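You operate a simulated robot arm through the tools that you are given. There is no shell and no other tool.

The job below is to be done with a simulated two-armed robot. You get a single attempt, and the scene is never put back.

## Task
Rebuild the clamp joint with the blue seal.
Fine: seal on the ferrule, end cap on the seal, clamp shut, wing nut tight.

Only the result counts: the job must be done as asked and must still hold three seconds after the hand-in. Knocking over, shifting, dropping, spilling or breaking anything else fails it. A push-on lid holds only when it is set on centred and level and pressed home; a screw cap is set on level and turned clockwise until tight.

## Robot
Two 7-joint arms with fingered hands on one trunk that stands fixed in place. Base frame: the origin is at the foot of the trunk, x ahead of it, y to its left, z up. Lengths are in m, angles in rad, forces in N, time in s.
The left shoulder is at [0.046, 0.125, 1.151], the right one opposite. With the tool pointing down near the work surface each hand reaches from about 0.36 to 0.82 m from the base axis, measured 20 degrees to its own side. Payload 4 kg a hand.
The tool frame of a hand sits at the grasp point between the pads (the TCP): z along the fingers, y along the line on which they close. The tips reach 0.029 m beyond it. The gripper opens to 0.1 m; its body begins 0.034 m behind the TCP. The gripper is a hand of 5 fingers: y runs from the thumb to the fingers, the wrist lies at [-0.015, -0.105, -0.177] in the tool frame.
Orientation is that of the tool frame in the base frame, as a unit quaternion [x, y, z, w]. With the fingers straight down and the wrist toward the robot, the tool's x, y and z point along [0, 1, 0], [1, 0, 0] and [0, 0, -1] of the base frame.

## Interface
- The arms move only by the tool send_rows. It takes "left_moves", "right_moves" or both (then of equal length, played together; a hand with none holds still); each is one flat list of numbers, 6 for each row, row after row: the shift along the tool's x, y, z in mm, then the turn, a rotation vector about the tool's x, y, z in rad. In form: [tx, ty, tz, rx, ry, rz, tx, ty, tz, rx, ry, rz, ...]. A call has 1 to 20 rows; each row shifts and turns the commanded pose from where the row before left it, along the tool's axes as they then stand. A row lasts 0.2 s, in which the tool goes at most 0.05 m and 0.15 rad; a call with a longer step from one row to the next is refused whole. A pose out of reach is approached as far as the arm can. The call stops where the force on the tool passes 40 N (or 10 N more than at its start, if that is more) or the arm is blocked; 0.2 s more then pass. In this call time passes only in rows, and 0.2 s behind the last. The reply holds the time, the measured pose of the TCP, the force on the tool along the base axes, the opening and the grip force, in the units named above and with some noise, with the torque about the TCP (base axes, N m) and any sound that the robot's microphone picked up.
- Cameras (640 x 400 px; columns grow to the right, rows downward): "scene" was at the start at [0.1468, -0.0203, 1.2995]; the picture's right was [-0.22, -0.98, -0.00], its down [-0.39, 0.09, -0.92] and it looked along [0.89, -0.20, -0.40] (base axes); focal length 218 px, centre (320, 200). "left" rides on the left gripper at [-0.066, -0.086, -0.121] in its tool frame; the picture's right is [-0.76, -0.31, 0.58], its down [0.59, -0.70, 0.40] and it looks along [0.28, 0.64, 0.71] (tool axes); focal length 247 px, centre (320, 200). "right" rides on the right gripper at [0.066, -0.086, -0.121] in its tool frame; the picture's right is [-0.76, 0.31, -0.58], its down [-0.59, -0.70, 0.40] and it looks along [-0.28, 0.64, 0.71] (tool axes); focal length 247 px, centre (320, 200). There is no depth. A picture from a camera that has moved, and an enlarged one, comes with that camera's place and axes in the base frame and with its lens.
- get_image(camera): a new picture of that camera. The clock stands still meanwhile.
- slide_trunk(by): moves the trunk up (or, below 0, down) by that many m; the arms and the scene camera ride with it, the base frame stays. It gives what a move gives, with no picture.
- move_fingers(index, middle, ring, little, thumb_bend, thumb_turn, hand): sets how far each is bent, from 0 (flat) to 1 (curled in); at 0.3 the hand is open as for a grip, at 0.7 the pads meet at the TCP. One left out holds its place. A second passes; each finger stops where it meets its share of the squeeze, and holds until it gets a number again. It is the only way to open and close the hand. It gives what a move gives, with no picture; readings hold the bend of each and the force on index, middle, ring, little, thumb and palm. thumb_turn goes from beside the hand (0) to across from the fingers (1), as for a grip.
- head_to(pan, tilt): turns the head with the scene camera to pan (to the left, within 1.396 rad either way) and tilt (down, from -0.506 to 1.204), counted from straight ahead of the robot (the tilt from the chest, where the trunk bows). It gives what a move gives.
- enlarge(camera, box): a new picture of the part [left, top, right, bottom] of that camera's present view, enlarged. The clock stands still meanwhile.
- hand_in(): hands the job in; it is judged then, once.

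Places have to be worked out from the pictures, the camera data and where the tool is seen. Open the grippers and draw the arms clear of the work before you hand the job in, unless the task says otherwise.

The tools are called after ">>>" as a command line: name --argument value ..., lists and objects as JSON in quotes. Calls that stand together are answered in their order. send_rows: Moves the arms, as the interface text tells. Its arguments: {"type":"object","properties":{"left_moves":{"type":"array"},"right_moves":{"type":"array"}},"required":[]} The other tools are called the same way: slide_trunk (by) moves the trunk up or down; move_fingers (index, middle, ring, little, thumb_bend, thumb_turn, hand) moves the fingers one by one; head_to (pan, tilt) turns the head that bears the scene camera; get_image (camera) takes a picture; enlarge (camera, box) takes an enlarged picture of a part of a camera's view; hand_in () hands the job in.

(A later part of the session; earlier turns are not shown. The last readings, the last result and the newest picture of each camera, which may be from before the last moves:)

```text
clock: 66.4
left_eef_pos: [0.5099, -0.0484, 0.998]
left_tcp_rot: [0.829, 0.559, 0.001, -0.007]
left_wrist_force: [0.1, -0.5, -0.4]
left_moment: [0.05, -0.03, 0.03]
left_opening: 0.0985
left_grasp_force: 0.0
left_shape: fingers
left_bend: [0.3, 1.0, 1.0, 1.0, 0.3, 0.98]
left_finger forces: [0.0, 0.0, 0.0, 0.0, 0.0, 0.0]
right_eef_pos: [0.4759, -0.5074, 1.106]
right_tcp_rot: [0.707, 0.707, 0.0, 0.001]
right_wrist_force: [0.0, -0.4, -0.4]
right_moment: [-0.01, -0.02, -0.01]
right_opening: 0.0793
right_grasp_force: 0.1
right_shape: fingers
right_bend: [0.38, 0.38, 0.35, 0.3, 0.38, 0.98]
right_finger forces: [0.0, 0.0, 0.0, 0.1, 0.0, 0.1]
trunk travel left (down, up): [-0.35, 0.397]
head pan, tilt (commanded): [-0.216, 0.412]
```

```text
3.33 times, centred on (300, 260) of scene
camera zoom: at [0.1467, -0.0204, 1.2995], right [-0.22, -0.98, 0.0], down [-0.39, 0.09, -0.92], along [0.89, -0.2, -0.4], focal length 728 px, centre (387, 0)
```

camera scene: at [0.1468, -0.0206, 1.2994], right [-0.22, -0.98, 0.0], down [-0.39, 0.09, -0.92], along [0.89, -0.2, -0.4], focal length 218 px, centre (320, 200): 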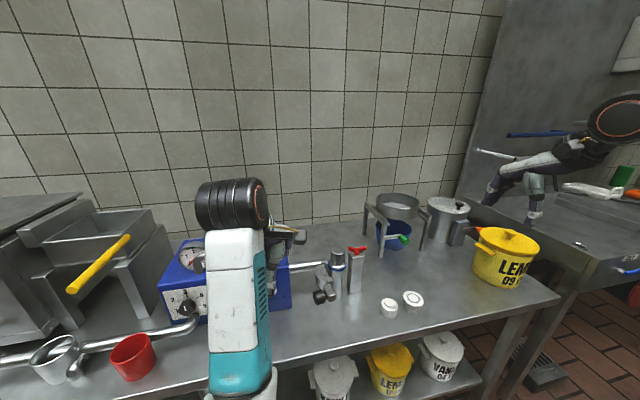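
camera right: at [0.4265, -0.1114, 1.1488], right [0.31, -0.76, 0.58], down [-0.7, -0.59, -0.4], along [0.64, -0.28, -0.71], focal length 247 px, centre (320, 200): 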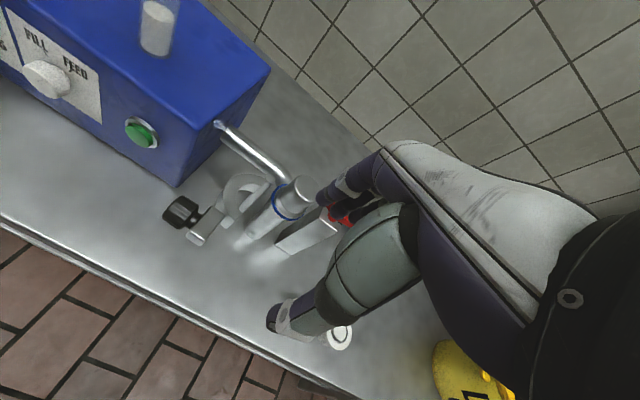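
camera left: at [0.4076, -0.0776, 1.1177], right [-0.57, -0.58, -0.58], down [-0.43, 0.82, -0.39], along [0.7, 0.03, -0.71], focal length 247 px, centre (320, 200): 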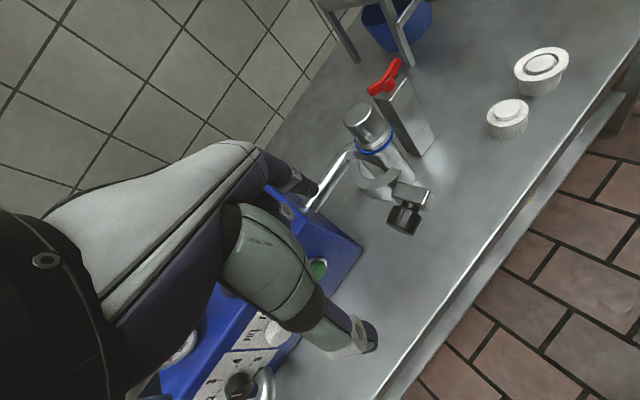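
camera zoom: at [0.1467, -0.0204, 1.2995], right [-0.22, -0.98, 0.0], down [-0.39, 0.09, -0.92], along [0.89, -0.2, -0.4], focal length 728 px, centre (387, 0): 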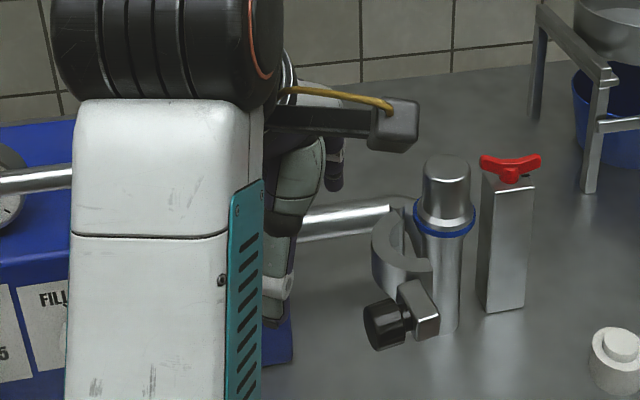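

Index tip is about at (0.563,-0.077). I enlarge the left view to locate the knob, ring and pocket from this angle.

>>> enlarge --camera "left" --box '[270, 90, 460, 250]'

```text
2.50 times, centred on (365, 170) of left
camera zoom: at [0.4076, -0.0776, 1.1177], right [-0.57, -0.58, -0.58], down [-0.43, 0.82, -0.39], along [0.7, 0.03, -0.71], focal length 617 px, centre (208, 275)
```

zoom: 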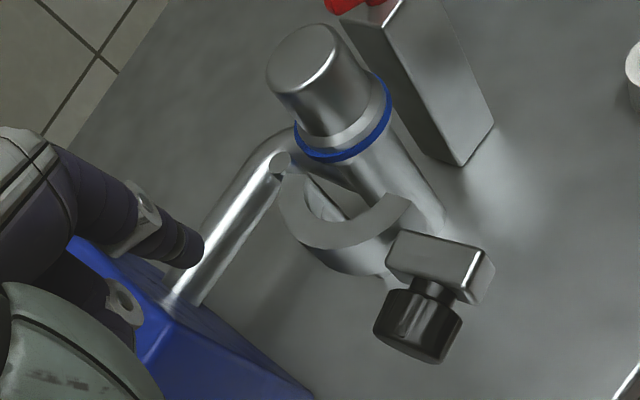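

The pocket is near (0.562,-0.098) and the index is at (0.566,-0.078), so I descend straight to knob height.

>>> send_rows --left_moves '[0, 0, 40, 0, 0, 0, 0, 0, 40, 0, 0, 0, 0, 0, 25, 0, 0, 0, 0, 0, 15, 0, 0, 0, 0, 0, 0, 0, 0, 0]'

>>> enlarge --camera "left" --box '[230, 60, 440, 240]'

>>> get_image --camera "scene"

```text
clock: 67.6
left_eef_pos: [0.511, -0.0456, 0.8775]
left_tcp_rot: [0.83, 0.558, 0.002, -0.007]
left_wrist_force: [-0.3, 0.2, 0.2]
left_moment: [-0.02, -0.01, 0.0]
left_opening: 0.0985
left_grasp_force: 0.1
left_shape: fingers
left_bend: [0.3, 1.0, 1.0, 1.0, 0.3, 0.98]
left_finger forces: [0.0, 0.1, 0.0, 0.0, 0.0, 0.1]
right_eef_pos: [0.4764, -0.5073, 1.1073]
right_tcp_rot: [0.708, 0.706, -0.001, 0.0]
right_wrist_force: [0.1, -0.1, 0.3]
right_moment: [0.0, 0.01, 0.01]
right_opening: 0.0794
right_grasp_force: 0.1
right_shape: fingers
right_bend: [0.38, 0.38, 0.35, 0.3, 0.38, 0.98]
right_finger forces: [0.1, 0.0, 0.0, 0.1, 0.0, 0.0]
trunk travel left (down, up): [-0.35, 0.397]
head pan, tilt (commanded): [-0.216, 0.412]
```

```text
2.22 times, centred on (335, 150) of left
camera zoom: at [0.4085, -0.0764, 0.9977], right [-0.57, -0.58, -0.58], down [-0.43, 0.82, -0.39], along [0.7, 0.03, -0.71], focal length 549 px, centre (287, 311)
```

zoom: 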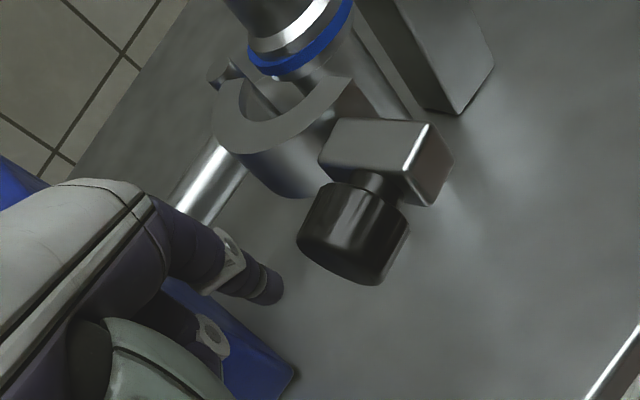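

```text
taken
camera scene: at [0.1467, -0.0204, 1.2995], right [-0.22, -0.98, 0.0], down [-0.39, 0.09, -0.92], along [0.89, -0.2, -0.4], focal length 218 px, centre (320, 200)
```

scene: 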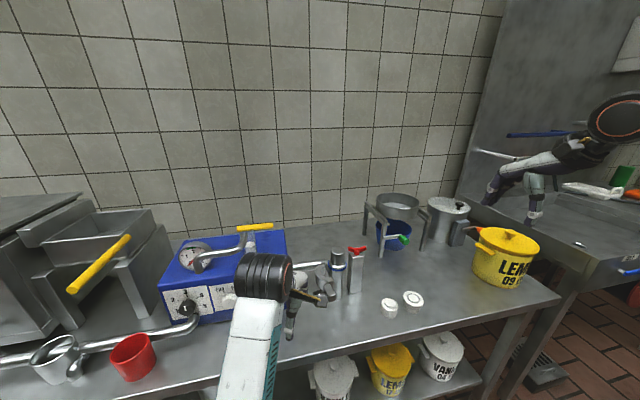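

The index is beside the pocket at the right height. I move it −y into the pocket.

>>> send_rows --left_moves '[-10, 1.5, 0, 0, 0, 0, -10, 1.5, 0, 0, 0, 0, -9.3, -0.8, 0, 0, 0, 0]'

>>> enlarge --camera "left" --box '[230, 60, 440, 240]'

```text
clock: 68.4
left_eef_pos: [0.5044, -0.0724, 0.878]
left_tcp_rot: [0.828, 0.56, 0.006, -0.007]
left_wrist_force: [0.1, 0.3, 0.1]
left_moment: [0.0, 0.02, 0.04]
left_opening: 0.0986
left_grasp_force: 0.3
left_shape: fingers
left_bend: [0.3, 1.0, 1.0, 1.0, 0.3, 0.98]
left_finger forces: [0.6, 0.0, 0.1, 0.0, 0.0, 0.0]
right_eef_pos: [0.4754, -0.5079, 1.106]
right_tcp_rot: [0.707, 0.707, 0.0, 0.0]
right_wrist_force: [0.3, 0.1, 0.8]
right_moment: [-0.01, 0.01, 0.0]
right_opening: 0.0794
right_grasp_force: 0.1
right_shape: fingers
right_bend: [0.38, 0.38, 0.35, 0.3, 0.38, 0.98]
right_finger forces: [0.0, 0.1, 0.0, 0.0, 0.0, 0.1]
trunk travel left (down, up): [-0.35, 0.397]
head pan, tilt (commanded): [-0.216, 0.412]
```

```text
2.22 times, centred on (335, 150) of left
camera zoom: at [0.4013, -0.1033, 0.9984], right [-0.57, -0.58, -0.59], down [-0.43, 0.82, -0.39], along [0.7, 0.04, -0.71], focal length 549 px, centre (287, 311)
```

zoom: 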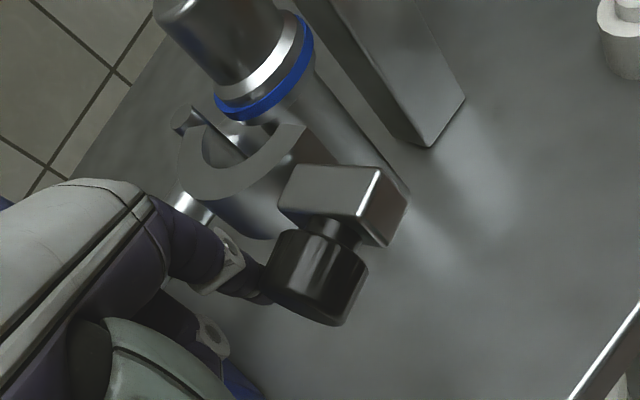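

The index has entered the pocket behind the knob (first contact 0.6 N). I continue along the arc.

>>> send_rows --left_moves '[-7.5, 0.6, 0, 0, 0, 0, -7.5, 0.6, 0, 0, 0, 0, -7.4, 1.9, 0, 0, 0, 0, -7.4, 1.9, 0, 0, 0, 0, -6.9, 3.1, 0, 0, 0, 0, -6.9, 3.2, 0, 0, 0, 0]'

>>> enlarge --camera "left" --box '[230, 60, 440, 240]'

>>> enlarge --camera "scene" --box '[280, 230, 390, 330]'

```text
clock: 69.8
left_eef_pos: [0.5066, -0.096, 0.8699]
left_tcp_rot: [0.824, 0.566, 0.022, -0.021]
left_wrist_force: [0.6, 0.5, 1.6]
left_moment: [0.01, -0.03, 0.02]
left_opening: 0.0993
left_grasp_force: 0.3
left_shape: fingers
left_bend: [0.3, 1.0, 1.0, 1.0, 0.3, 0.98]
left_finger forces: [1.0, 0.1, 0.1, 0.0, 0.1, 0.0]
right_eef_pos: [0.4772, -0.5078, 1.1065]
right_tcp_rot: [0.707, 0.707, 0.0, -0.001]
right_wrist_force: [-0.1, -0.5, 0.6]
right_moment: [-0.03, -0.01, 0.01]
right_opening: 0.0793
right_grasp_force: 0.0
right_shape: fingers
right_bend: [0.38, 0.38, 0.35, 0.3, 0.38, 0.98]
right_finger forces: [0.0, 0.1, 0.1, 0.0, 0.0, 0.0]
trunk travel left (down, up): [-0.35, 0.397]
head pan, tilt (commanded): [-0.216, 0.412]
```

```text
2.22 times, centred on (335, 150) of left
camera zoom: at [0.4019, -0.1351, 0.987], right [-0.55, -0.56, -0.62], down [-0.44, 0.83, -0.35], along [0.71, 0.08, -0.7], focal length 549 px, centre (287, 311)
```

zoom: 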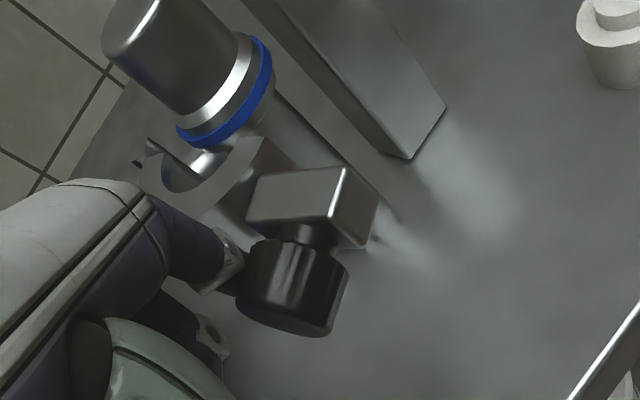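

```text
4.00 times, centred on (335, 280) of scene
camera zoom: at [0.1467, -0.0204, 1.2995], right [-0.22, -0.98, 0.0], down [-0.39, 0.09, -0.92], along [0.89, -0.2, -0.4], focal length 874 px, centre (260, -120)
```

zoom: 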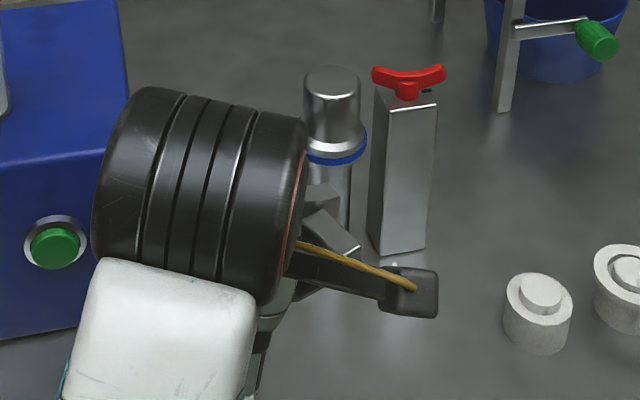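

The left arm lags its command again (blocked by its own posture), so I'll finish the swing with the right hand. I retract the left hand the way it came, then straight up.

>>> send_rows --left_moves '[14.5, -3.8, 0, 0, 0, 0, 14.5, -3.8, 0, 0, 0, 0, 14.6, -3.7, 0, 0, 0, 0, 10, 0.8, 0, 0, 0, 0, 10, -1.5, 0, 0, 0, 0, 10, -1.5, 0, 0, 0, 0, 0, 0, 0, 0, 0, 0]'

>>> get_image --camera "left"

>>> get_image --camera "scene"

```text
clock: 71.4
left_eef_pos: [0.5103, -0.0444, 0.8775]
left_tcp_rot: [0.829, 0.56, 0.002, -0.006]
left_wrist_force: [0.0, 0.6, 0.1]
left_moment: [0.01, -0.01, -0.01]
left_opening: 0.0988
left_grasp_force: 0.0
left_shape: fingers
left_bend: [0.3, 1.0, 1.0, 1.0, 0.3, 0.98]
left_finger forces: [0.0, 0.1, 0.0, 0.0, 0.0, 0.0]
right_eef_pos: [0.476, -0.5067, 1.106]
right_tcp_rot: [0.707, 0.707, -0.001, 0.001]
right_wrist_force: [0.5, 0.1, 0.8]
right_moment: [0.02, -0.01, 0.02]
right_opening: 0.0796
right_grasp_force: 0.1
right_shape: fingers
right_bend: [0.38, 0.38, 0.35, 0.3, 0.38, 0.98]
right_finger forces: [0.0, 0.0, 0.0, 0.1, 0.0, 0.0]
trunk travel left (down, up): [-0.35, 0.397]
head pan, tilt (commanded): [-0.216, 0.412]
```

```text
taken
camera left: at [0.4076, -0.0743, 0.9984], right [-0.57, -0.58, -0.58], down [-0.43, 0.82, -0.39], along [0.7, 0.03, -0.72], focal length 247 px, centre (320, 200)
```

left: 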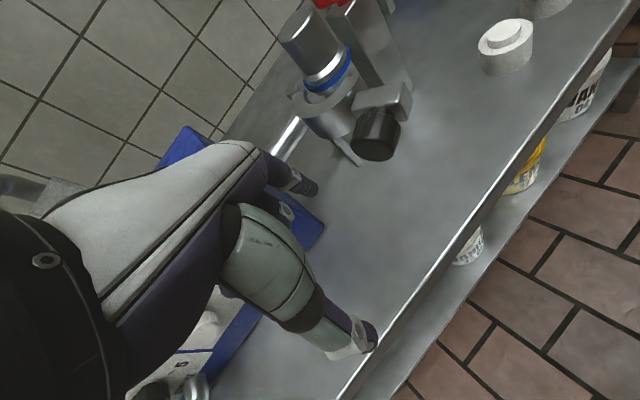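

```text
taken
camera scene: at [0.1467, -0.0205, 1.2995], right [-0.22, -0.98, 0.0], down [-0.39, 0.09, -0.92], along [0.89, -0.2, -0.4], focal length 218 px, centre (320, 200)
```

scene: 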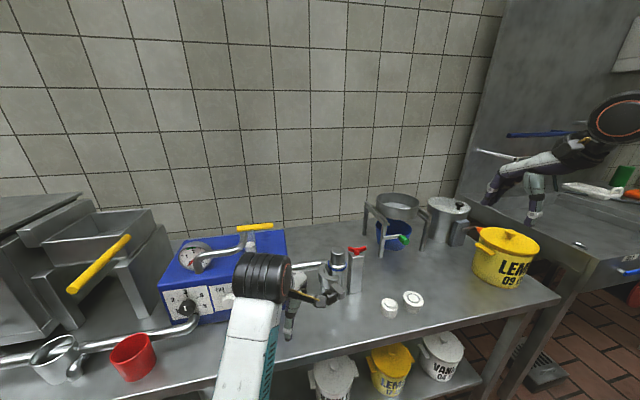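

Hand is back as commanded. I raise the left hand straight up.

>>> send_rows --left_moves '[0, 0, -40, 0, 0, 0, 0, 0, -40, 0, 0, 0, 0, 0, -40, 0, 0, 0, 0, 0, -30, 0, 0, 0, 0, 0, -30, 0, 0, 0]'

>>> get_image --camera "scene"

```text
clock: 72.6
left_eef_pos: [0.5387, -0.0579, 1.0335]
left_tcp_rot: [0.83, 0.558, 0.002, -0.006]
left_wrist_force: [0.5, 0.7, 0.7]
left_moment: [-0.02, -0.01, 0.0]
left_opening: 0.0989
left_grasp_force: 0.0
left_shape: fingers
left_bend: [0.3, 1.0, 1.0, 1.0, 0.3, 0.98]
left_finger forces: [0.0, 0.0, 0.1, 0.1, 0.0, 0.1]
left hand out of reach, approached as far as the arm can: row 4, 5
right_eef_pos: [0.4754, -0.5081, 1.1057]
right_tcp_rot: [0.708, 0.707, 0.0, 0.0]
right_wrist_force: [-0.6, -0.5, -0.8]
right_moment: [0.02, 0.03, -0.02]
right_opening: 0.0798
right_grasp_force: 0.0
right_shape: fingers
right_bend: [0.38, 0.38, 0.35, 0.3, 0.38, 0.98]
right_finger forces: [0.0, 0.0, 0.0, 0.0, 0.0, 0.1]
trunk travel left (down, up): [-0.35, 0.397]
head pan, tilt (commanded): [-0.216, 0.412]
```

```text
taken
camera scene: at [0.1466, -0.0209, 1.2995], right [-0.22, -0.98, 0.0], down [-0.39, 0.09, -0.92], along [0.89, -0.2, -0.4], focal length 218 px, centre (320, 200)
```

scene: 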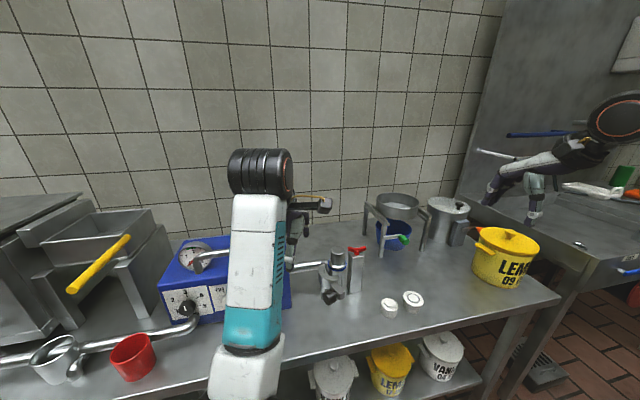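

Going up needs more distance from the torso. I move the left hand forward and up, over the free space beside the spout.

>>> send_rows --left_moves '[11, 28, 0, 0, 0, 0, 11, 28, -15, 0, 0, 0, 8, 18, -25, 0, 0, 0, 0, 0, -35, 0, 0, 0, 0, 0, -35, 0, 0, 0]'

>>> get_image --camera "scene"

```text
clock: 73.8
left_eef_pos: [0.6189, -0.0607, 1.1421]
left_tcp_rot: [0.83, 0.558, 0.003, -0.006]
left_wrist_force: [-0.1, 0.7, -0.1]
left_moment: [-0.01, -0.03, -0.01]
left_opening: 0.0985
left_grasp_force: 0.1
left_shape: fingers
left_bend: [0.3, 1.0, 1.0, 1.0, 0.3, 0.98]
left_finger forces: [0.0, 0.0, 0.0, 0.1, 0.0, 0.0]
right_eef_pos: [0.4767, -0.5077, 1.1069]
right_tcp_rot: [0.708, 0.706, 0.0, 0.0]
right_wrist_force: [-0.1, -0.4, 1.1]
right_moment: [-0.02, 0.02, -0.02]
right_opening: 0.0795
right_grasp_force: 0.1
right_shape: fingers
right_bend: [0.38, 0.38, 0.35, 0.3, 0.38, 0.98]
right_finger forces: [0.0, 0.1, 0.0, 0.0, 0.0, 0.0]
trunk travel left (down, up): [-0.35, 0.397]
head pan, tilt (commanded): [-0.216, 0.412]
```

```text
taken
camera scene: at [0.1465, -0.0204, 1.2995], right [-0.22, -0.98, 0.0], down [-0.39, 0.09, -0.92], along [0.9, -0.2, -0.4], focal length 218 px, centre (320, 200)
```

scene: 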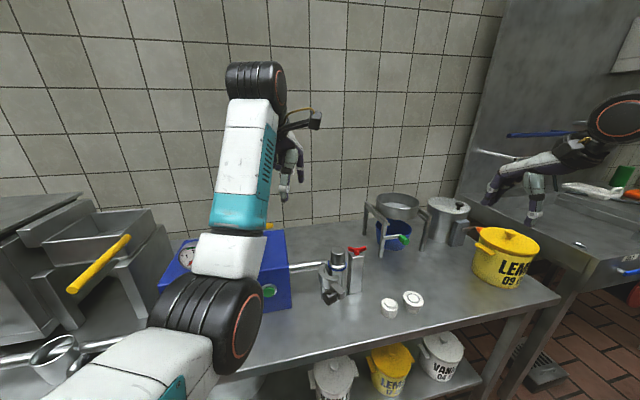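

The left arm moves freely here. I raise it further and carry it left over the pump, out of the work area, undoing the yaw.

>>> send_rows --left_moves '[0, 0, -40, 0, 0, 0, 0, 0, -40, 0, 0, 0, 32, -13, 0, 0, 0, 0, 32, -13, 0, 0, 0, 0, 32, -13, 0, 0, 0, 0, 32, -13, 0, 0, 0, -0.1, 32, -10, 0, 0, 0, -0.1, 32, -5, 0, 0, 0, -0.1, 32, 0, 0, 0, 0, -0.1, 32, 0, 0, 0, 0, 0]'

>>> get_image --camera "scene"

```text
clock: 76.0
left_eef_pos: [0.6212, 0.2078, 1.2244]
left_tcp_rot: [0.702, 0.713, 0.002, -0.006]
left_wrist_force: [0.6, -0.1, -0.7]
left_moment: [-0.02, 0.01, -0.01]
left_opening: 0.0987
left_grasp_force: 0.1
left_shape: fingers
left_bend: [0.3, 1.0, 1.0, 1.0, 0.3, 0.98]
left_finger forces: [0.1, 0.1, 0.1, 0.0, 0.0, 0.0]
right_eef_pos: [0.4766, -0.506, 1.1069]
right_tcp_rot: [0.708, 0.707, 0.0, 0.001]
right_wrist_force: [-0.6, 0.0, 0.3]
right_moment: [0.02, 0.0, 0.01]
right_opening: 0.0794
right_grasp_force: 0.1
right_shape: fingers
right_bend: [0.38, 0.38, 0.35, 0.3, 0.38, 0.98]
right_finger forces: [0.1, 0.0, 0.0, 0.0, 0.0, 0.0]
trunk travel left (down, up): [-0.35, 0.397]
head pan, tilt (commanded): [-0.216, 0.412]
```

```text
taken
camera scene: at [0.1467, -0.0195, 1.2995], right [-0.22, -0.98, 0.0], down [-0.39, 0.09, -0.92], along [0.89, -0.2, -0.4], focal length 218 px, centre (320, 200)
```

scene: 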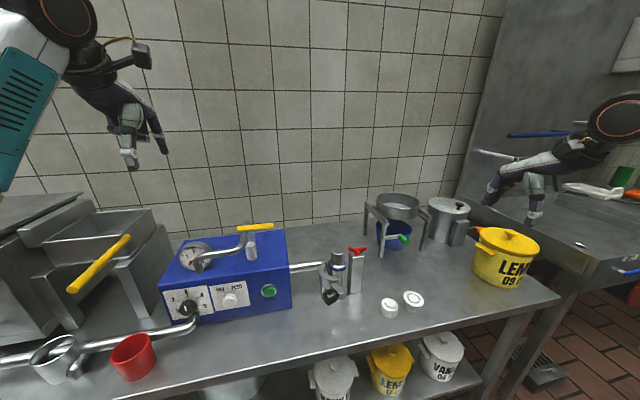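

The left arm is clear and the pump looks unchanged. I enlarge the clamp to see its angle now.

>>> enlarge --camera "scene" --box '[300, 235, 380, 315]'

>>> enlarge --camera "scene" --box '[150, 200, 310, 340]'

```text
5.00 times, centred on (340, 275) of scene
camera zoom: at [0.1467, -0.0195, 1.2995], right [-0.22, -0.98, 0.0], down [-0.39, 0.09, -0.92], along [0.89, -0.2, -0.4], focal length 1092 px, centre (220, -175)
```

zoom: 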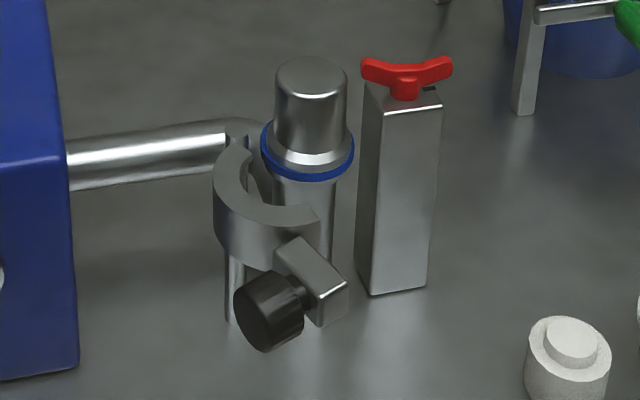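

```text
2.86 times, centred on (230, 270) of scene
camera zoom: at [0.1467, -0.0195, 1.2995], right [-0.22, -0.98, 0.0], down [-0.39, 0.09, -0.92], along [0.89, -0.2, -0.4], focal length 624 px, centre (577, 0)
```

zoom: 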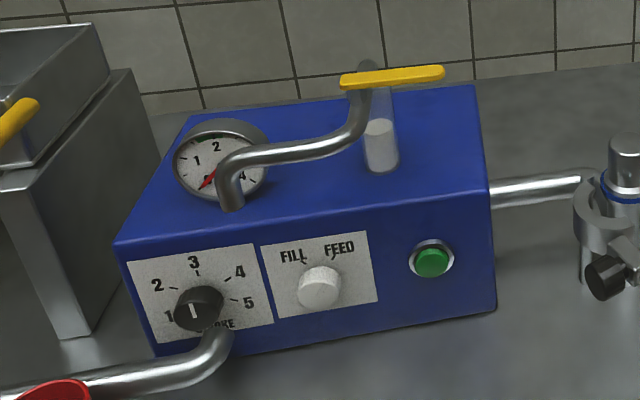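

The clamp stands at ≈22°. For the right hand I'll use the little finger as probe (others curled, trailing), yawed so the wrist swings to the right. I set the fingers and look.

>>> move_fingers --hand "right" --index 1.0 --middle 1.0 --ring 1.0 --little 0.3 --thumb_bend 0.3

>>> send_rows --right_moves '[30, 0, 0, 0, 0, -0.14, 30, 0, 0, 0, 0, -0.14, 30, 0, 0, 0, 0, -0.14, 30, 0, 0, 0, 0, -0.14, 30, 0, 0, 0, 0, -0.14, 30, 0, 0, 0, 0, 0, 0, 0, 0, 0, 0, 0]'

>>> get_image --camera "right"

>>> get_image --camera "scene"

```text
clock: 77.0
left_eef_pos: [0.6227, 0.2083, 1.2233]
left_tcp_rot: [0.702, 0.712, 0.003, -0.005]
left_wrist_force: [0.8, 0.0, 0.5]
left_moment: [-0.03, 0.01, -0.02]
left_opening: 0.0991
left_grasp_force: 0.1
left_shape: fingers
left_bend: [0.3, 1.0, 1.0, 1.0, 0.3, 0.98]
left_finger forces: [0.0, 0.0, 0.1, 0.0, 0.0, 0.1]
right_eef_pos: [0.4755, -0.5062, 1.1067]
right_tcp_rot: [0.708, 0.706, -0.001, 0.0]
right_wrist_force: [-0.5, 0.0, -0.1]
right_moment: [0.02, -0.01, -0.01]
right_opening: 0.0487
right_grasp_force: 0.2
right_shape: fingers
right_bend: [1.0, 1.0, 1.0, 0.3, 0.3, 0.98]
right_finger forces: [0.1, 0.0, 0.1, 0.1, 0.0, 0.0]
trunk travel left (down, up): [-0.35, 0.397]
head pan, tilt (commanded): [-0.216, 0.412]
```

```text
clock: 78.6
left_eef_pos: [0.6215, 0.2081, 1.2242]
left_tcp_rot: [0.702, 0.712, 0.003, -0.005]
left_wrist_force: [-1.2, 0.0, 1.2]
left_moment: [-0.05, 0.01, 0.0]
left_opening: 0.0988
left_grasp_force: 0.1
left_shape: fingers
left_bend: [0.3, 1.0, 1.0, 1.0, 0.3, 0.98]
left_finger forces: [0.0, 0.1, 0.0, 0.0, 0.1, 0.0]
right_eef_pos: [0.4155, -0.3422, 1.1065]
right_tcp_rot: [0.422, 0.907, -0.001, 0.0]
right_wrist_force: [-0.2, 0.3, -0.9]
right_moment: [0.01, 0.0, -0.02]
right_opening: 0.0488
right_grasp_force: 0.1
right_shape: fingers
right_bend: [1.0, 1.0, 1.0, 0.3, 0.3, 0.98]
right_finger forces: [0.0, 0.1, 0.1, 0.0, 0.0, 0.0]
trunk travel left (down, up): [-0.35, 0.397]
head pan, tilt (commanded): [-0.216, 0.412]
```

```text
taken
camera right: at [0.308, -0.3473, 1.2273], right [0.72, -0.38, 0.58], down [-0.16, -0.9, -0.4], along [0.67, 0.2, -0.71], focal length 247 px, centre (320, 200)
```

right: 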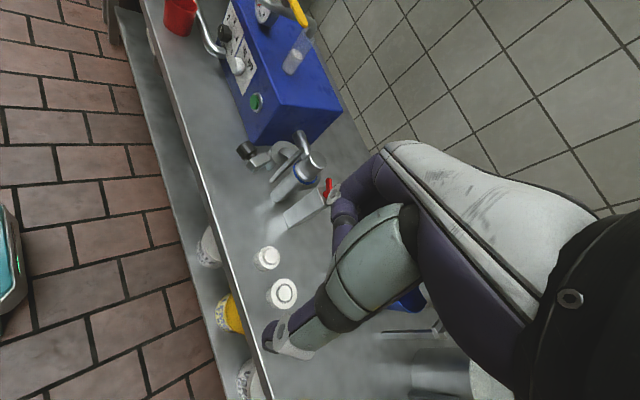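

```text
taken
camera scene: at [0.1468, -0.0202, 1.2995], right [-0.22, -0.98, 0.0], down [-0.39, 0.09, -0.92], along [0.89, -0.2, -0.4], focal length 218 px, centre (320, 200)
```

scene: 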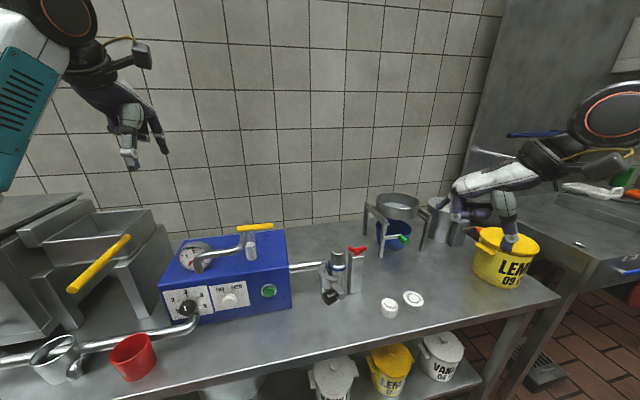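

I enlarge the right hand in the scene view to find the little fingertip.

>>> enlarge --camera "scene" --box '[420, 140, 560, 270]'

>>> enlarge --camera "left" --box '[320, 0, 640, 240]'

```text
3.08 times, centred on (490, 205) of scene
camera zoom: at [0.1468, -0.0202, 1.2995], right [-0.22, -0.98, 0.0], down [-0.39, 0.09, -0.92], along [0.89, -0.2, -0.4], focal length 672 px, centre (-203, 185)
```

zoom: 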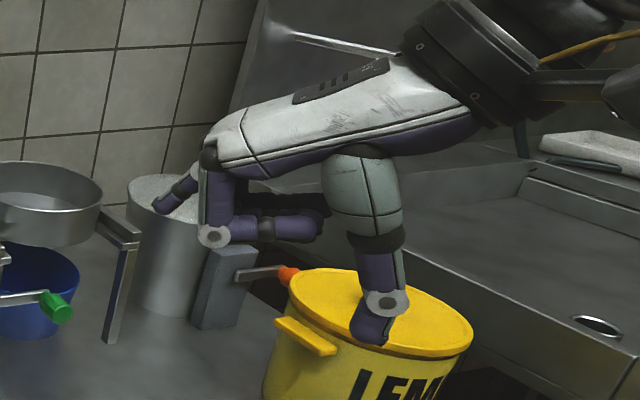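

```text
1.67 times, centred on (480, 120) of left
camera zoom: at [0.5388, 0.1388, 1.344], right [-0.3, -0.75, -0.59], down [-0.71, 0.58, -0.39], along [0.63, 0.3, -0.71], focal length 412 px, centre (53, 333)
```

zoom: 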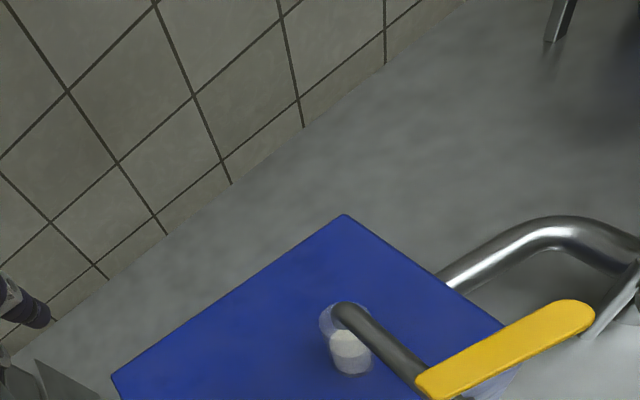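

The extended little finger is short. I open the other right fingers again (0.3) and bend the little to 0.5 to see how far down its tip then reaches.

>>> move_fingers --hand "right" --index 0.3 --middle 0.3 --ring 0.3 --little 0.5 --thumb_bend 0.2

>>> enlarge --camera "scene" --box '[420, 140, 560, 270]'

>>> enlarge --camera "right" --box '[260, 130, 440, 260]'

```text
clock: 79.6
left_eef_pos: [0.6213, 0.2071, 1.2242]
left_tcp_rot: [0.703, 0.711, 0.003, -0.006]
left_wrist_force: [0.6, 0.8, -0.1]
left_moment: [-0.04, -0.02, 0.0]
left_opening: 0.0989
left_grasp_force: 0.0
left_shape: fingers
left_bend: [0.3, 1.0, 1.0, 1.0, 0.3, 0.98]
left_finger forces: [0.0, 0.1, 0.0, 0.0, 0.1, 0.0]
right_eef_pos: [0.4154, -0.342, 1.1069]
right_tcp_rot: [0.423, 0.906, 0.0, 0.0]
right_wrist_force: [0.1, -0.5, 0.0]
right_moment: [0.01, 0.01, -0.01]
right_opening: 0.1016
right_grasp_force: 0.1
right_shape: fingers
right_bend: [0.3, 0.3, 0.3, 0.5, 0.2, 0.98]
right_finger forces: [0.0, 0.0, 0.0, 0.0, 0.0, 0.0]
trunk travel left (down, up): [-0.35, 0.397]
head pan, tilt (commanded): [-0.216, 0.412]
```

```text
3.08 times, centred on (490, 205) of scene
camera zoom: at [0.1468, -0.0203, 1.2995], right [-0.22, -0.98, 0.0], down [-0.39, 0.09, -0.92], along [0.89, -0.2, -0.4], focal length 672 px, centre (-203, 185)
```

zoom: 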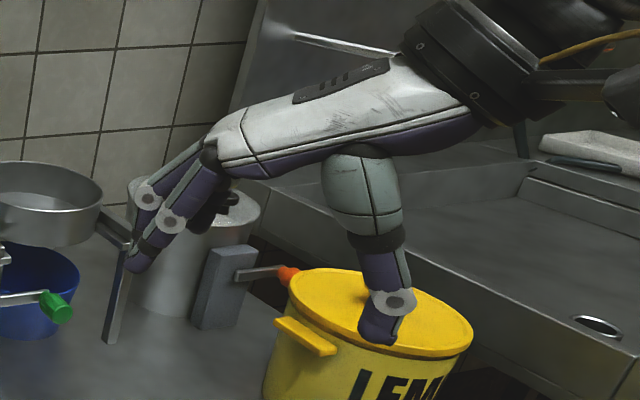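

```text
3.08 times, centred on (350, 195) of right
camera zoom: at [0.3082, -0.3476, 1.2273], right [0.72, -0.38, 0.58], down [-0.16, -0.9, -0.4], along [0.67, 0.2, -0.71], focal length 760 px, centre (228, 215)
```

zoom: 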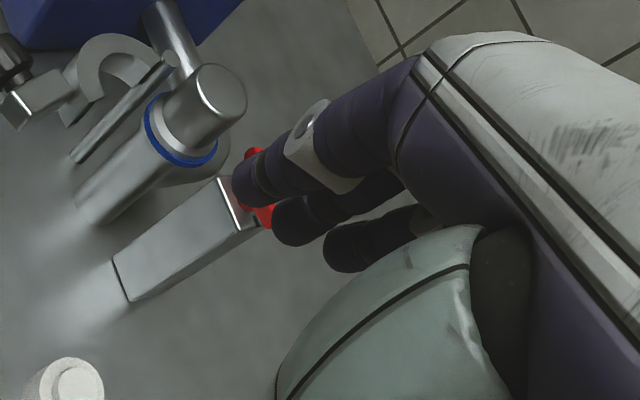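

New plan for the right hand: yaw it to 90° so its finger pads face −y, and rake the knob toward −y with all four fingers. I rotate first at height.

>>> move_fingers --hand "right" --little 0.3 --thumb_bend 0.2

>>> send_rows --right_moves '[0, 0, 0, 0, 0, -0.145, 0, 0, 0, 0, 0, -0.145, 0, 0, 0, 0, 0, -0.145, 0, 0, 0, 0, 0, -0.145, 0, 0, 0, 0, 0, -0.145, 0, 0, 0, 0, 0, -0.145]'

>>> get_image --camera "scene"

```text
clock: 80.6
left_eef_pos: [0.6224, 0.2062, 1.2242]
left_tcp_rot: [0.702, 0.712, 0.003, -0.006]
left_wrist_force: [-1.0, -0.5, 0.2]
left_moment: [-0.02, 0.03, -0.01]
left_opening: 0.0987
left_grasp_force: 0.0
left_shape: fingers
left_bend: [0.3, 1.0, 1.0, 1.0, 0.3, 0.98]
left_finger forces: [0.0, 0.1, 0.0, 0.0, 0.1, 0.0]
right_eef_pos: [0.4158, -0.3426, 1.1067]
right_tcp_rot: [0.423, 0.906, 0.0, 0.0]
right_wrist_force: [-0.7, -0.1, -0.4]
right_moment: [-0.01, 0.02, 0.03]
right_opening: 0.1017
right_grasp_force: 0.1
right_shape: fingers
right_bend: [0.3, 0.3, 0.3, 0.3, 0.2, 0.98]
right_finger forces: [0.1, 0.0, 0.1, 0.1, 0.0, 0.0]
trunk travel left (down, up): [-0.35, 0.397]
head pan, tilt (commanded): [-0.216, 0.412]
```

```text
clock: 82.0
left_eef_pos: [0.6239, 0.2076, 1.2239]
left_tcp_rot: [0.702, 0.712, 0.002, -0.005]
left_wrist_force: [-0.4, -0.7, 0.2]
left_moment: [-0.03, 0.01, -0.02]
left_opening: 0.0987
left_grasp_force: 0.1
left_shape: fingers
left_bend: [0.3, 1.0, 1.0, 1.0, 0.3, 0.98]
left_finger forces: [0.0, 0.2, 0.1, 0.1, 0.0, 0.0]
right_eef_pos: [0.4163, -0.3426, 1.1059]
right_tcp_rot: [-0.001, 1.0, 0.0, 0.001]
right_wrist_force: [-0.6, 0.2, -0.2]
right_moment: [-0.02, -0.01, -0.04]
right_opening: 0.1016
right_grasp_force: 0.1
right_shape: fingers
right_bend: [0.3, 0.3, 0.3, 0.3, 0.2, 0.98]
right_finger forces: [0.0, 0.0, 0.0, 0.0, 0.0, 0.0]
trunk travel left (down, up): [-0.35, 0.397]
head pan, tilt (commanded): [-0.216, 0.412]
```

```text
taken
camera scene: at [0.1471, -0.0201, 1.2994], right [-0.22, -0.98, 0.0], down [-0.39, 0.09, -0.92], along [0.89, -0.2, -0.4], focal length 218 px, centre (320, 200)
```

scene: 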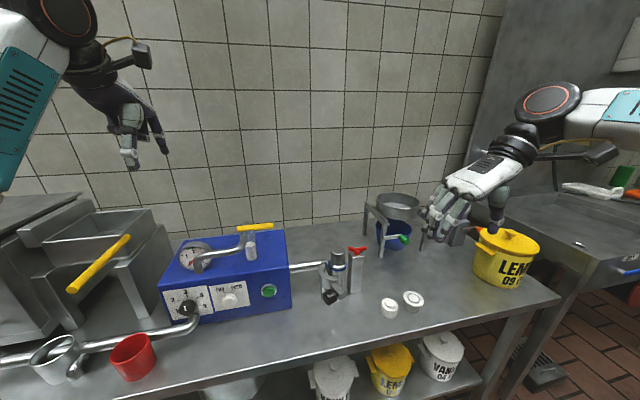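

Yaw 90° reached without problems. I bring the right hand over the clamp at height, then partly down to check.

>>> send_rows --right_moves '[-18.5, 34.6, 0, 0, 0, 0, -18.5, 34.6, 0, 0, 0, 0, -18.5, 34.6, 0, 0, 0, 0, -18.5, 34.6, 0, 0, 0, 0, -18.5, 34.6, 0, 0, 0, 0, -18.5, 34.6, 0, 0, 0, 0, 0, 0, 35, 0, 0, 0, 0, 0, 35, 0, 0, 0, 0, 0, 35, 0, 0, 0, 0, 0, 0, 0, 0, 0]'

>>> get_image --camera "right"

>>> enlarge --camera "scene" --box '[270, 190, 410, 320]'

```text
clock: 84.2
left_eef_pos: [0.6213, 0.2082, 1.2246]
left_tcp_rot: [0.702, 0.712, 0.003, -0.005]
left_wrist_force: [0.6, -0.1, -1.1]
left_moment: [0.01, -0.02, 0.01]
left_opening: 0.0987
left_grasp_force: 0.0
left_shape: fingers
left_bend: [0.3, 1.0, 1.0, 1.0, 0.3, 0.98]
left_finger forces: [0.0, 0.0, 0.0, 0.1, 0.0, 0.0]
right_eef_pos: [0.5282, -0.1349, 1.0002]
right_tcp_rot: [0.001, 1.0, 0.0, 0.0]
right_wrist_force: [0.0, 0.8, 0.9]
right_moment: [0.03, -0.02, -0.03]
right_opening: 0.102
right_grasp_force: 0.1
right_shape: fingers
right_bend: [0.3, 0.3, 0.3, 0.3, 0.2, 0.98]
right_finger forces: [0.0, 0.0, 0.0, 0.0, 0.0, 0.0]
trunk travel left (down, up): [-0.35, 0.397]
head pan, tilt (commanded): [-0.216, 0.412]
```

```text
taken
camera right: at [0.4626, -0.2218, 1.1207], right [0.76, 0.31, 0.58], down [0.59, -0.7, -0.4], along [0.28, 0.64, -0.71], focal length 247 px, centre (320, 200)
```

right: 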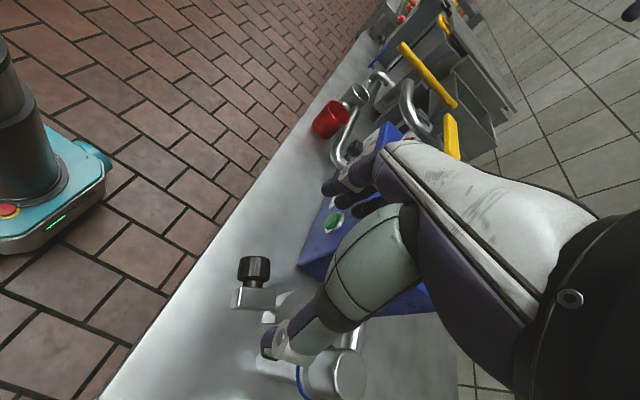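

```text
3.08 times, centred on (340, 255) of scene
camera zoom: at [0.1467, -0.0199, 1.2996], right [-0.22, -0.98, 0.0], down [-0.39, 0.09, -0.92], along [0.9, -0.2, -0.4], focal length 672 px, centre (258, 31)
```

zoom: 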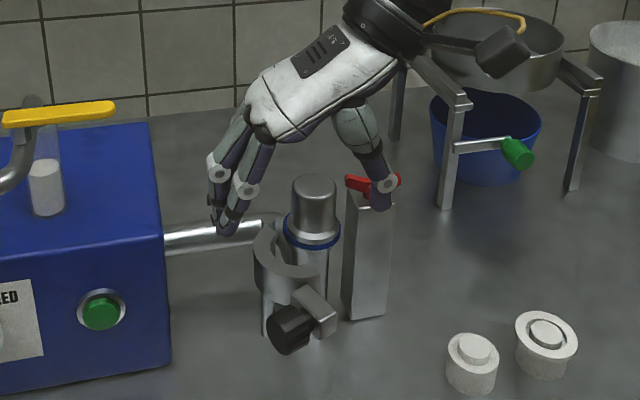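

The knob is at (0.5236,-0.129); fingers will land on its +y side and the thumb on the −y side of the lug. I descend to knob height.

>>> send_rows --right_moves '[0, 0, 40, 0, 0, 0, 0, 0, 40, 0, 0, 0, 0, 0, 30, 0, 0, 0, 0, 0, 15, 0, 0, 0, 0, 0, 0, 0, 0, 0]'

>>> get_image --camera "right"

>>> enlarge --camera "scene" --box '[280, 210, 400, 320]'

```text
clock: 85.4
left_eef_pos: [0.6218, 0.2077, 1.2255]
left_tcp_rot: [0.702, 0.712, 0.003, -0.006]
left_wrist_force: [0.2, 0.5, -0.8]
left_moment: [0.04, -0.01, -0.01]
left_opening: 0.0986
left_grasp_force: 0.1
left_shape: fingers
left_bend: [0.3, 1.0, 1.0, 1.0, 0.3, 0.98]
left_finger forces: [0.0, 0.0, 0.0, 0.0, 0.0, 0.0]
right_eef_pos: [0.5288, -0.1366, 0.875]
right_tcp_rot: [0.001, 1.0, 0.0, -0.001]
right_wrist_force: [-0.4, -0.3, 0.4]
right_moment: [-0.01, -0.04, 0.0]
right_opening: 0.1018
right_grasp_force: 0.2
right_shape: fingers
right_bend: [0.3, 0.3, 0.3, 0.3, 0.2, 0.98]
right_finger forces: [0.0, 0.0, 0.0, 0.1, 0.1, 0.0]
trunk travel left (down, up): [-0.35, 0.397]
head pan, tilt (commanded): [-0.216, 0.412]
```

```text
taken
camera right: at [0.4634, -0.2228, 0.9962], right [0.76, 0.31, 0.58], down [0.59, -0.7, -0.4], along [0.28, 0.64, -0.71], focal length 247 px, centre (320, 200)
```

right: 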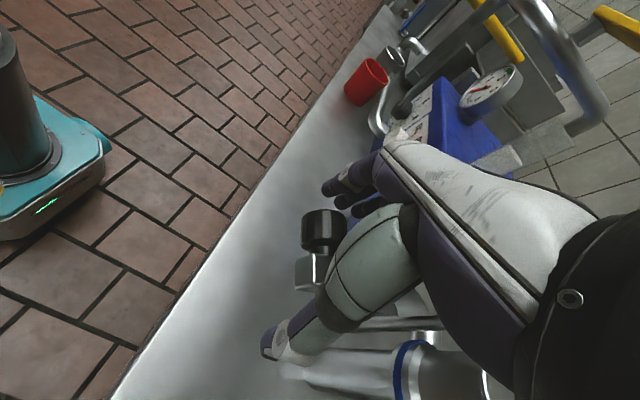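

```text
3.64 times, centred on (340, 265) of scene
camera zoom: at [0.1468, -0.0202, 1.2995], right [-0.22, -0.98, 0.0], down [-0.39, 0.09, -0.92], along [0.89, -0.2, -0.4], focal length 795 px, centre (247, -36)
```

zoom: 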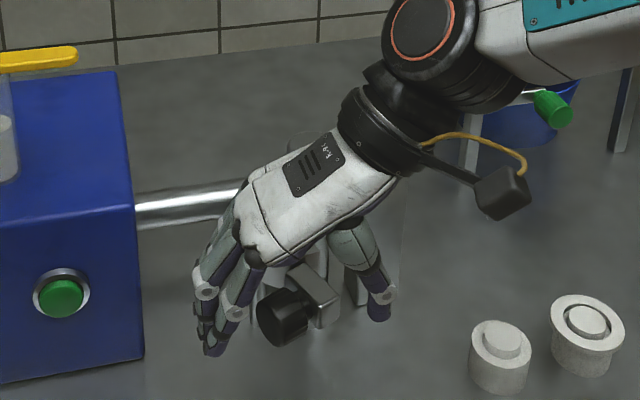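

Fingers and thumb straddle the knob and lug. I rake toward −y in steps and watch the forces.

>>> send_rows --right_moves '[0, -12, 0, 0, 0, 0, 0, -12, 0, 0, 0, 0, 0, -12, 0, 0, 0, 0, 0, -10, 0, 0, 0, 0]'

>>> get_image --camera "right"

>>> enlarge --camera "scene" --box '[280, 210, 400, 320]'

```text
clock: 86.4
left_eef_pos: [0.6222, 0.2072, 1.2247]
left_tcp_rot: [0.702, 0.712, 0.004, -0.006]
left_wrist_force: [-0.1, 0.4, -0.2]
left_moment: [0.01, 0.0, -0.03]
left_opening: 0.0988
left_grasp_force: 0.1
left_shape: fingers
left_bend: [0.3, 1.0, 1.0, 1.0, 0.3, 0.98]
left_finger forces: [0.0, 0.0, 0.0, 0.0, 0.1, 0.1]
right_eef_pos: [0.5273, -0.1815, 0.8778]
right_tcp_rot: [0.001, 1.0, -0.001, 0.0]
right_wrist_force: [0.3, 0.7, 0.2]
right_moment: [0.0, -0.02, 0.03]
right_opening: 0.1024
right_grasp_force: 0.5
right_shape: fingers
right_bend: [0.3, 0.3, 0.3, 0.3, 0.2, 0.98]
right_finger forces: [0.7, 0.0, 0.0, 0.1, 0.1, 0.0]
trunk travel left (down, up): [-0.35, 0.397]
head pan, tilt (commanded): [-0.216, 0.412]
```

```text
taken
camera right: at [0.4617, -0.2678, 0.997], right [0.76, 0.31, 0.58], down [0.59, -0.7, -0.4], along [0.28, 0.64, -0.71], focal length 247 px, centre (320, 200)
```

right: 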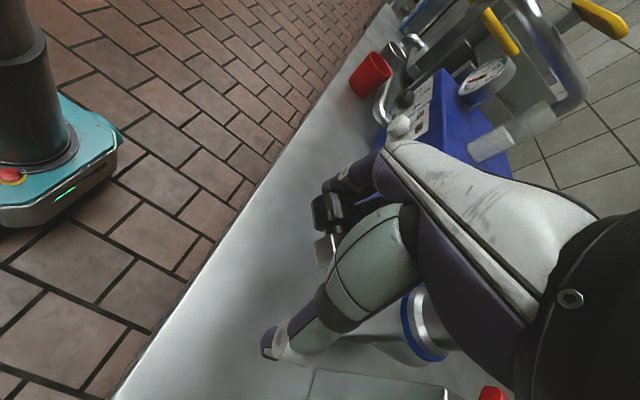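

```text
3.64 times, centred on (340, 265) of scene
camera zoom: at [0.1468, -0.0203, 1.2995], right [-0.22, -0.98, 0.0], down [-0.39, 0.09, -0.92], along [0.89, -0.2, -0.4], focal length 795 px, centre (247, -36)
```

zoom: 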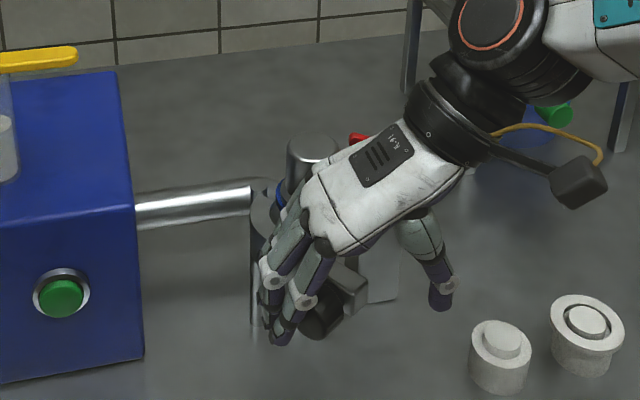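

The index has contacted the knob and it is moving. I continue raking.

>>> send_rows --right_moves '[0, -11, 0, 0, 0, 0, 0, -11, 0, 0, 0, 0, 0, -11, 0, 0, 0, 0, 0, 0, 0, 0, 0, 0]'

>>> get_image --camera "right"

>>> enlarge --camera "scene" --box '[290, 220, 400, 320]'

```text
clock: 87.4
left_eef_pos: [0.622, 0.208, 1.2235]
left_tcp_rot: [0.702, 0.712, 0.003, -0.005]
left_wrist_force: [0.5, -0.2, -0.3]
left_moment: [-0.01, 0.04, -0.01]
left_opening: 0.0987
left_grasp_force: 0.1
left_shape: fingers
left_bend: [0.3, 1.0, 1.0, 1.0, 0.3, 0.98]
left_finger forces: [0.0, 0.1, 0.1, 0.1, 0.0, 0.0]
right_eef_pos: [0.5287, -0.2154, 0.8752]
right_tcp_rot: [0.0, 1.0, -0.001, 0.001]
right_wrist_force: [-1.1, 0.9, 0.8]
right_moment: [0.05, -0.03, 0.01]
right_opening: 0.102
right_grasp_force: 0.1
right_shape: fingers
right_bend: [0.3, 0.3, 0.3, 0.3, 0.2, 0.98]
right_finger forces: [0.0, 0.1, 0.0, 0.6, 0.1, 0.0]
trunk travel left (down, up): [-0.35, 0.397]
head pan, tilt (commanded): [-0.216, 0.412]
```

```text
taken
camera right: at [0.4627, -0.3012, 0.9964], right [0.76, 0.31, 0.58], down [0.59, -0.7, -0.4], along [0.28, 0.64, -0.71], focal length 247 px, centre (320, 200)
```

right: 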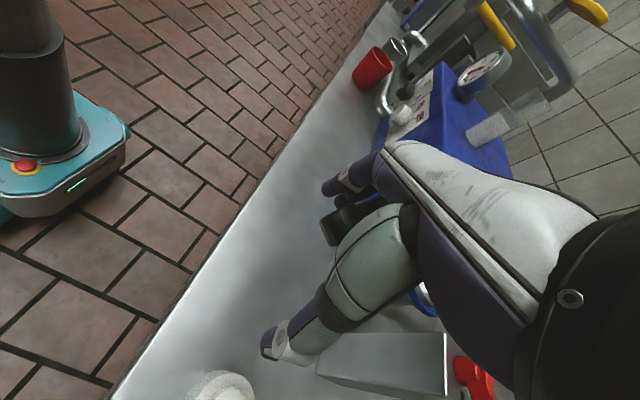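

```text
4.00 times, centred on (345, 270) of scene
camera zoom: at [0.1468, -0.0201, 1.2995], right [-0.22, -0.98, 0.0], down [-0.39, 0.09, -0.92], along [0.89, -0.2, -0.4], focal length 874 px, centre (220, -80)
```

zoom: 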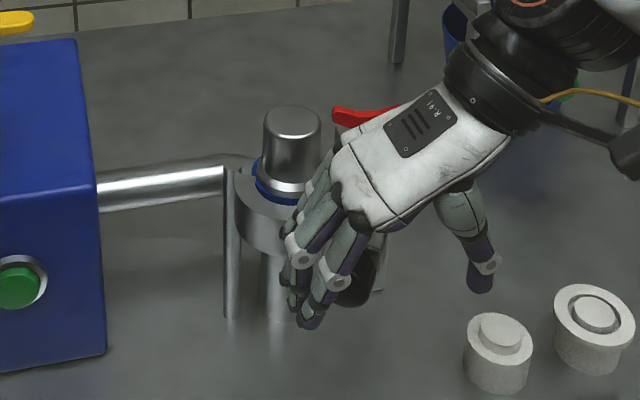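

The ring is swinging in front of the ferrule. I continue a little further, adding some +x.

>>> send_rows --right_moves '[-3, -10, 0, 0, 0, 0, -4, -10, 0, 0, 0, 0, -4, -8, 0, 0, 0, 0, 0, 0, 0, 0, 0, 0]'

>>> get_image --camera "right"

>>> enlarge --camera "scene" --box '[290, 220, 400, 320]'

```text
clock: 88.4
left_eef_pos: [0.6222, 0.207, 1.2243]
left_tcp_rot: [0.702, 0.712, 0.003, -0.006]
left_wrist_force: [-1.0, 0.5, 0.4]
left_moment: [-0.01, 0.02, -0.01]
left_opening: 0.0985
left_grasp_force: 0.0
left_shape: fingers
left_bend: [0.3, 1.0, 1.0, 1.0, 0.3, 0.98]
left_finger forces: [0.1, 0.1, 0.0, 0.0, 0.0, 0.0]
right_eef_pos: [0.5387, -0.2432, 0.8754]
right_tcp_rot: [0.0, 1.0, -0.001, 0.0]
right_wrist_force: [-1.4, 0.0, -0.6]
right_moment: [-0.01, 0.02, 0.05]
right_opening: 0.1022
right_grasp_force: 0.5
right_shape: fingers
right_bend: [0.3, 0.3, 0.3, 0.3, 0.2, 0.98]
right_finger forces: [0.1, 0.1, 0.0, 0.6, 0.0, 0.1]
trunk travel left (down, up): [-0.35, 0.397]
head pan, tilt (commanded): [-0.216, 0.412]
```

```text
taken
camera right: at [0.4735, -0.3293, 0.9965], right [0.76, 0.31, 0.58], down [0.59, -0.7, -0.4], along [0.28, 0.64, -0.71], focal length 247 px, centre (320, 200)
```

right: 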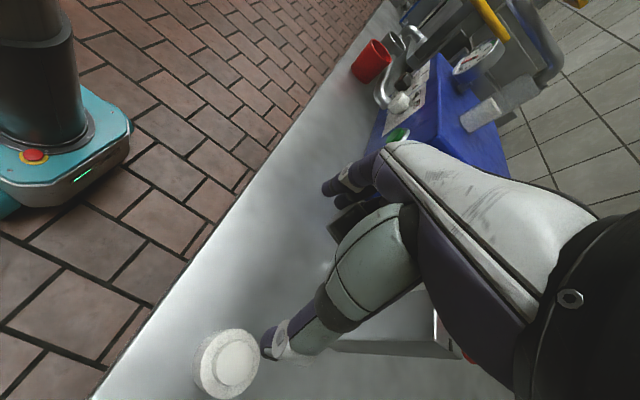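

```text
4.00 times, centred on (345, 270) of scene
camera zoom: at [0.1468, -0.0202, 1.2995], right [-0.22, -0.98, 0.0], down [-0.39, 0.09, -0.92], along [0.89, -0.2, -0.4], focal length 874 px, centre (220, -80)
```

zoom: 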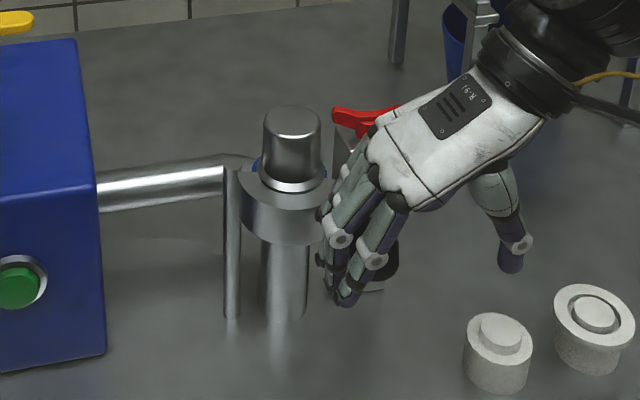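

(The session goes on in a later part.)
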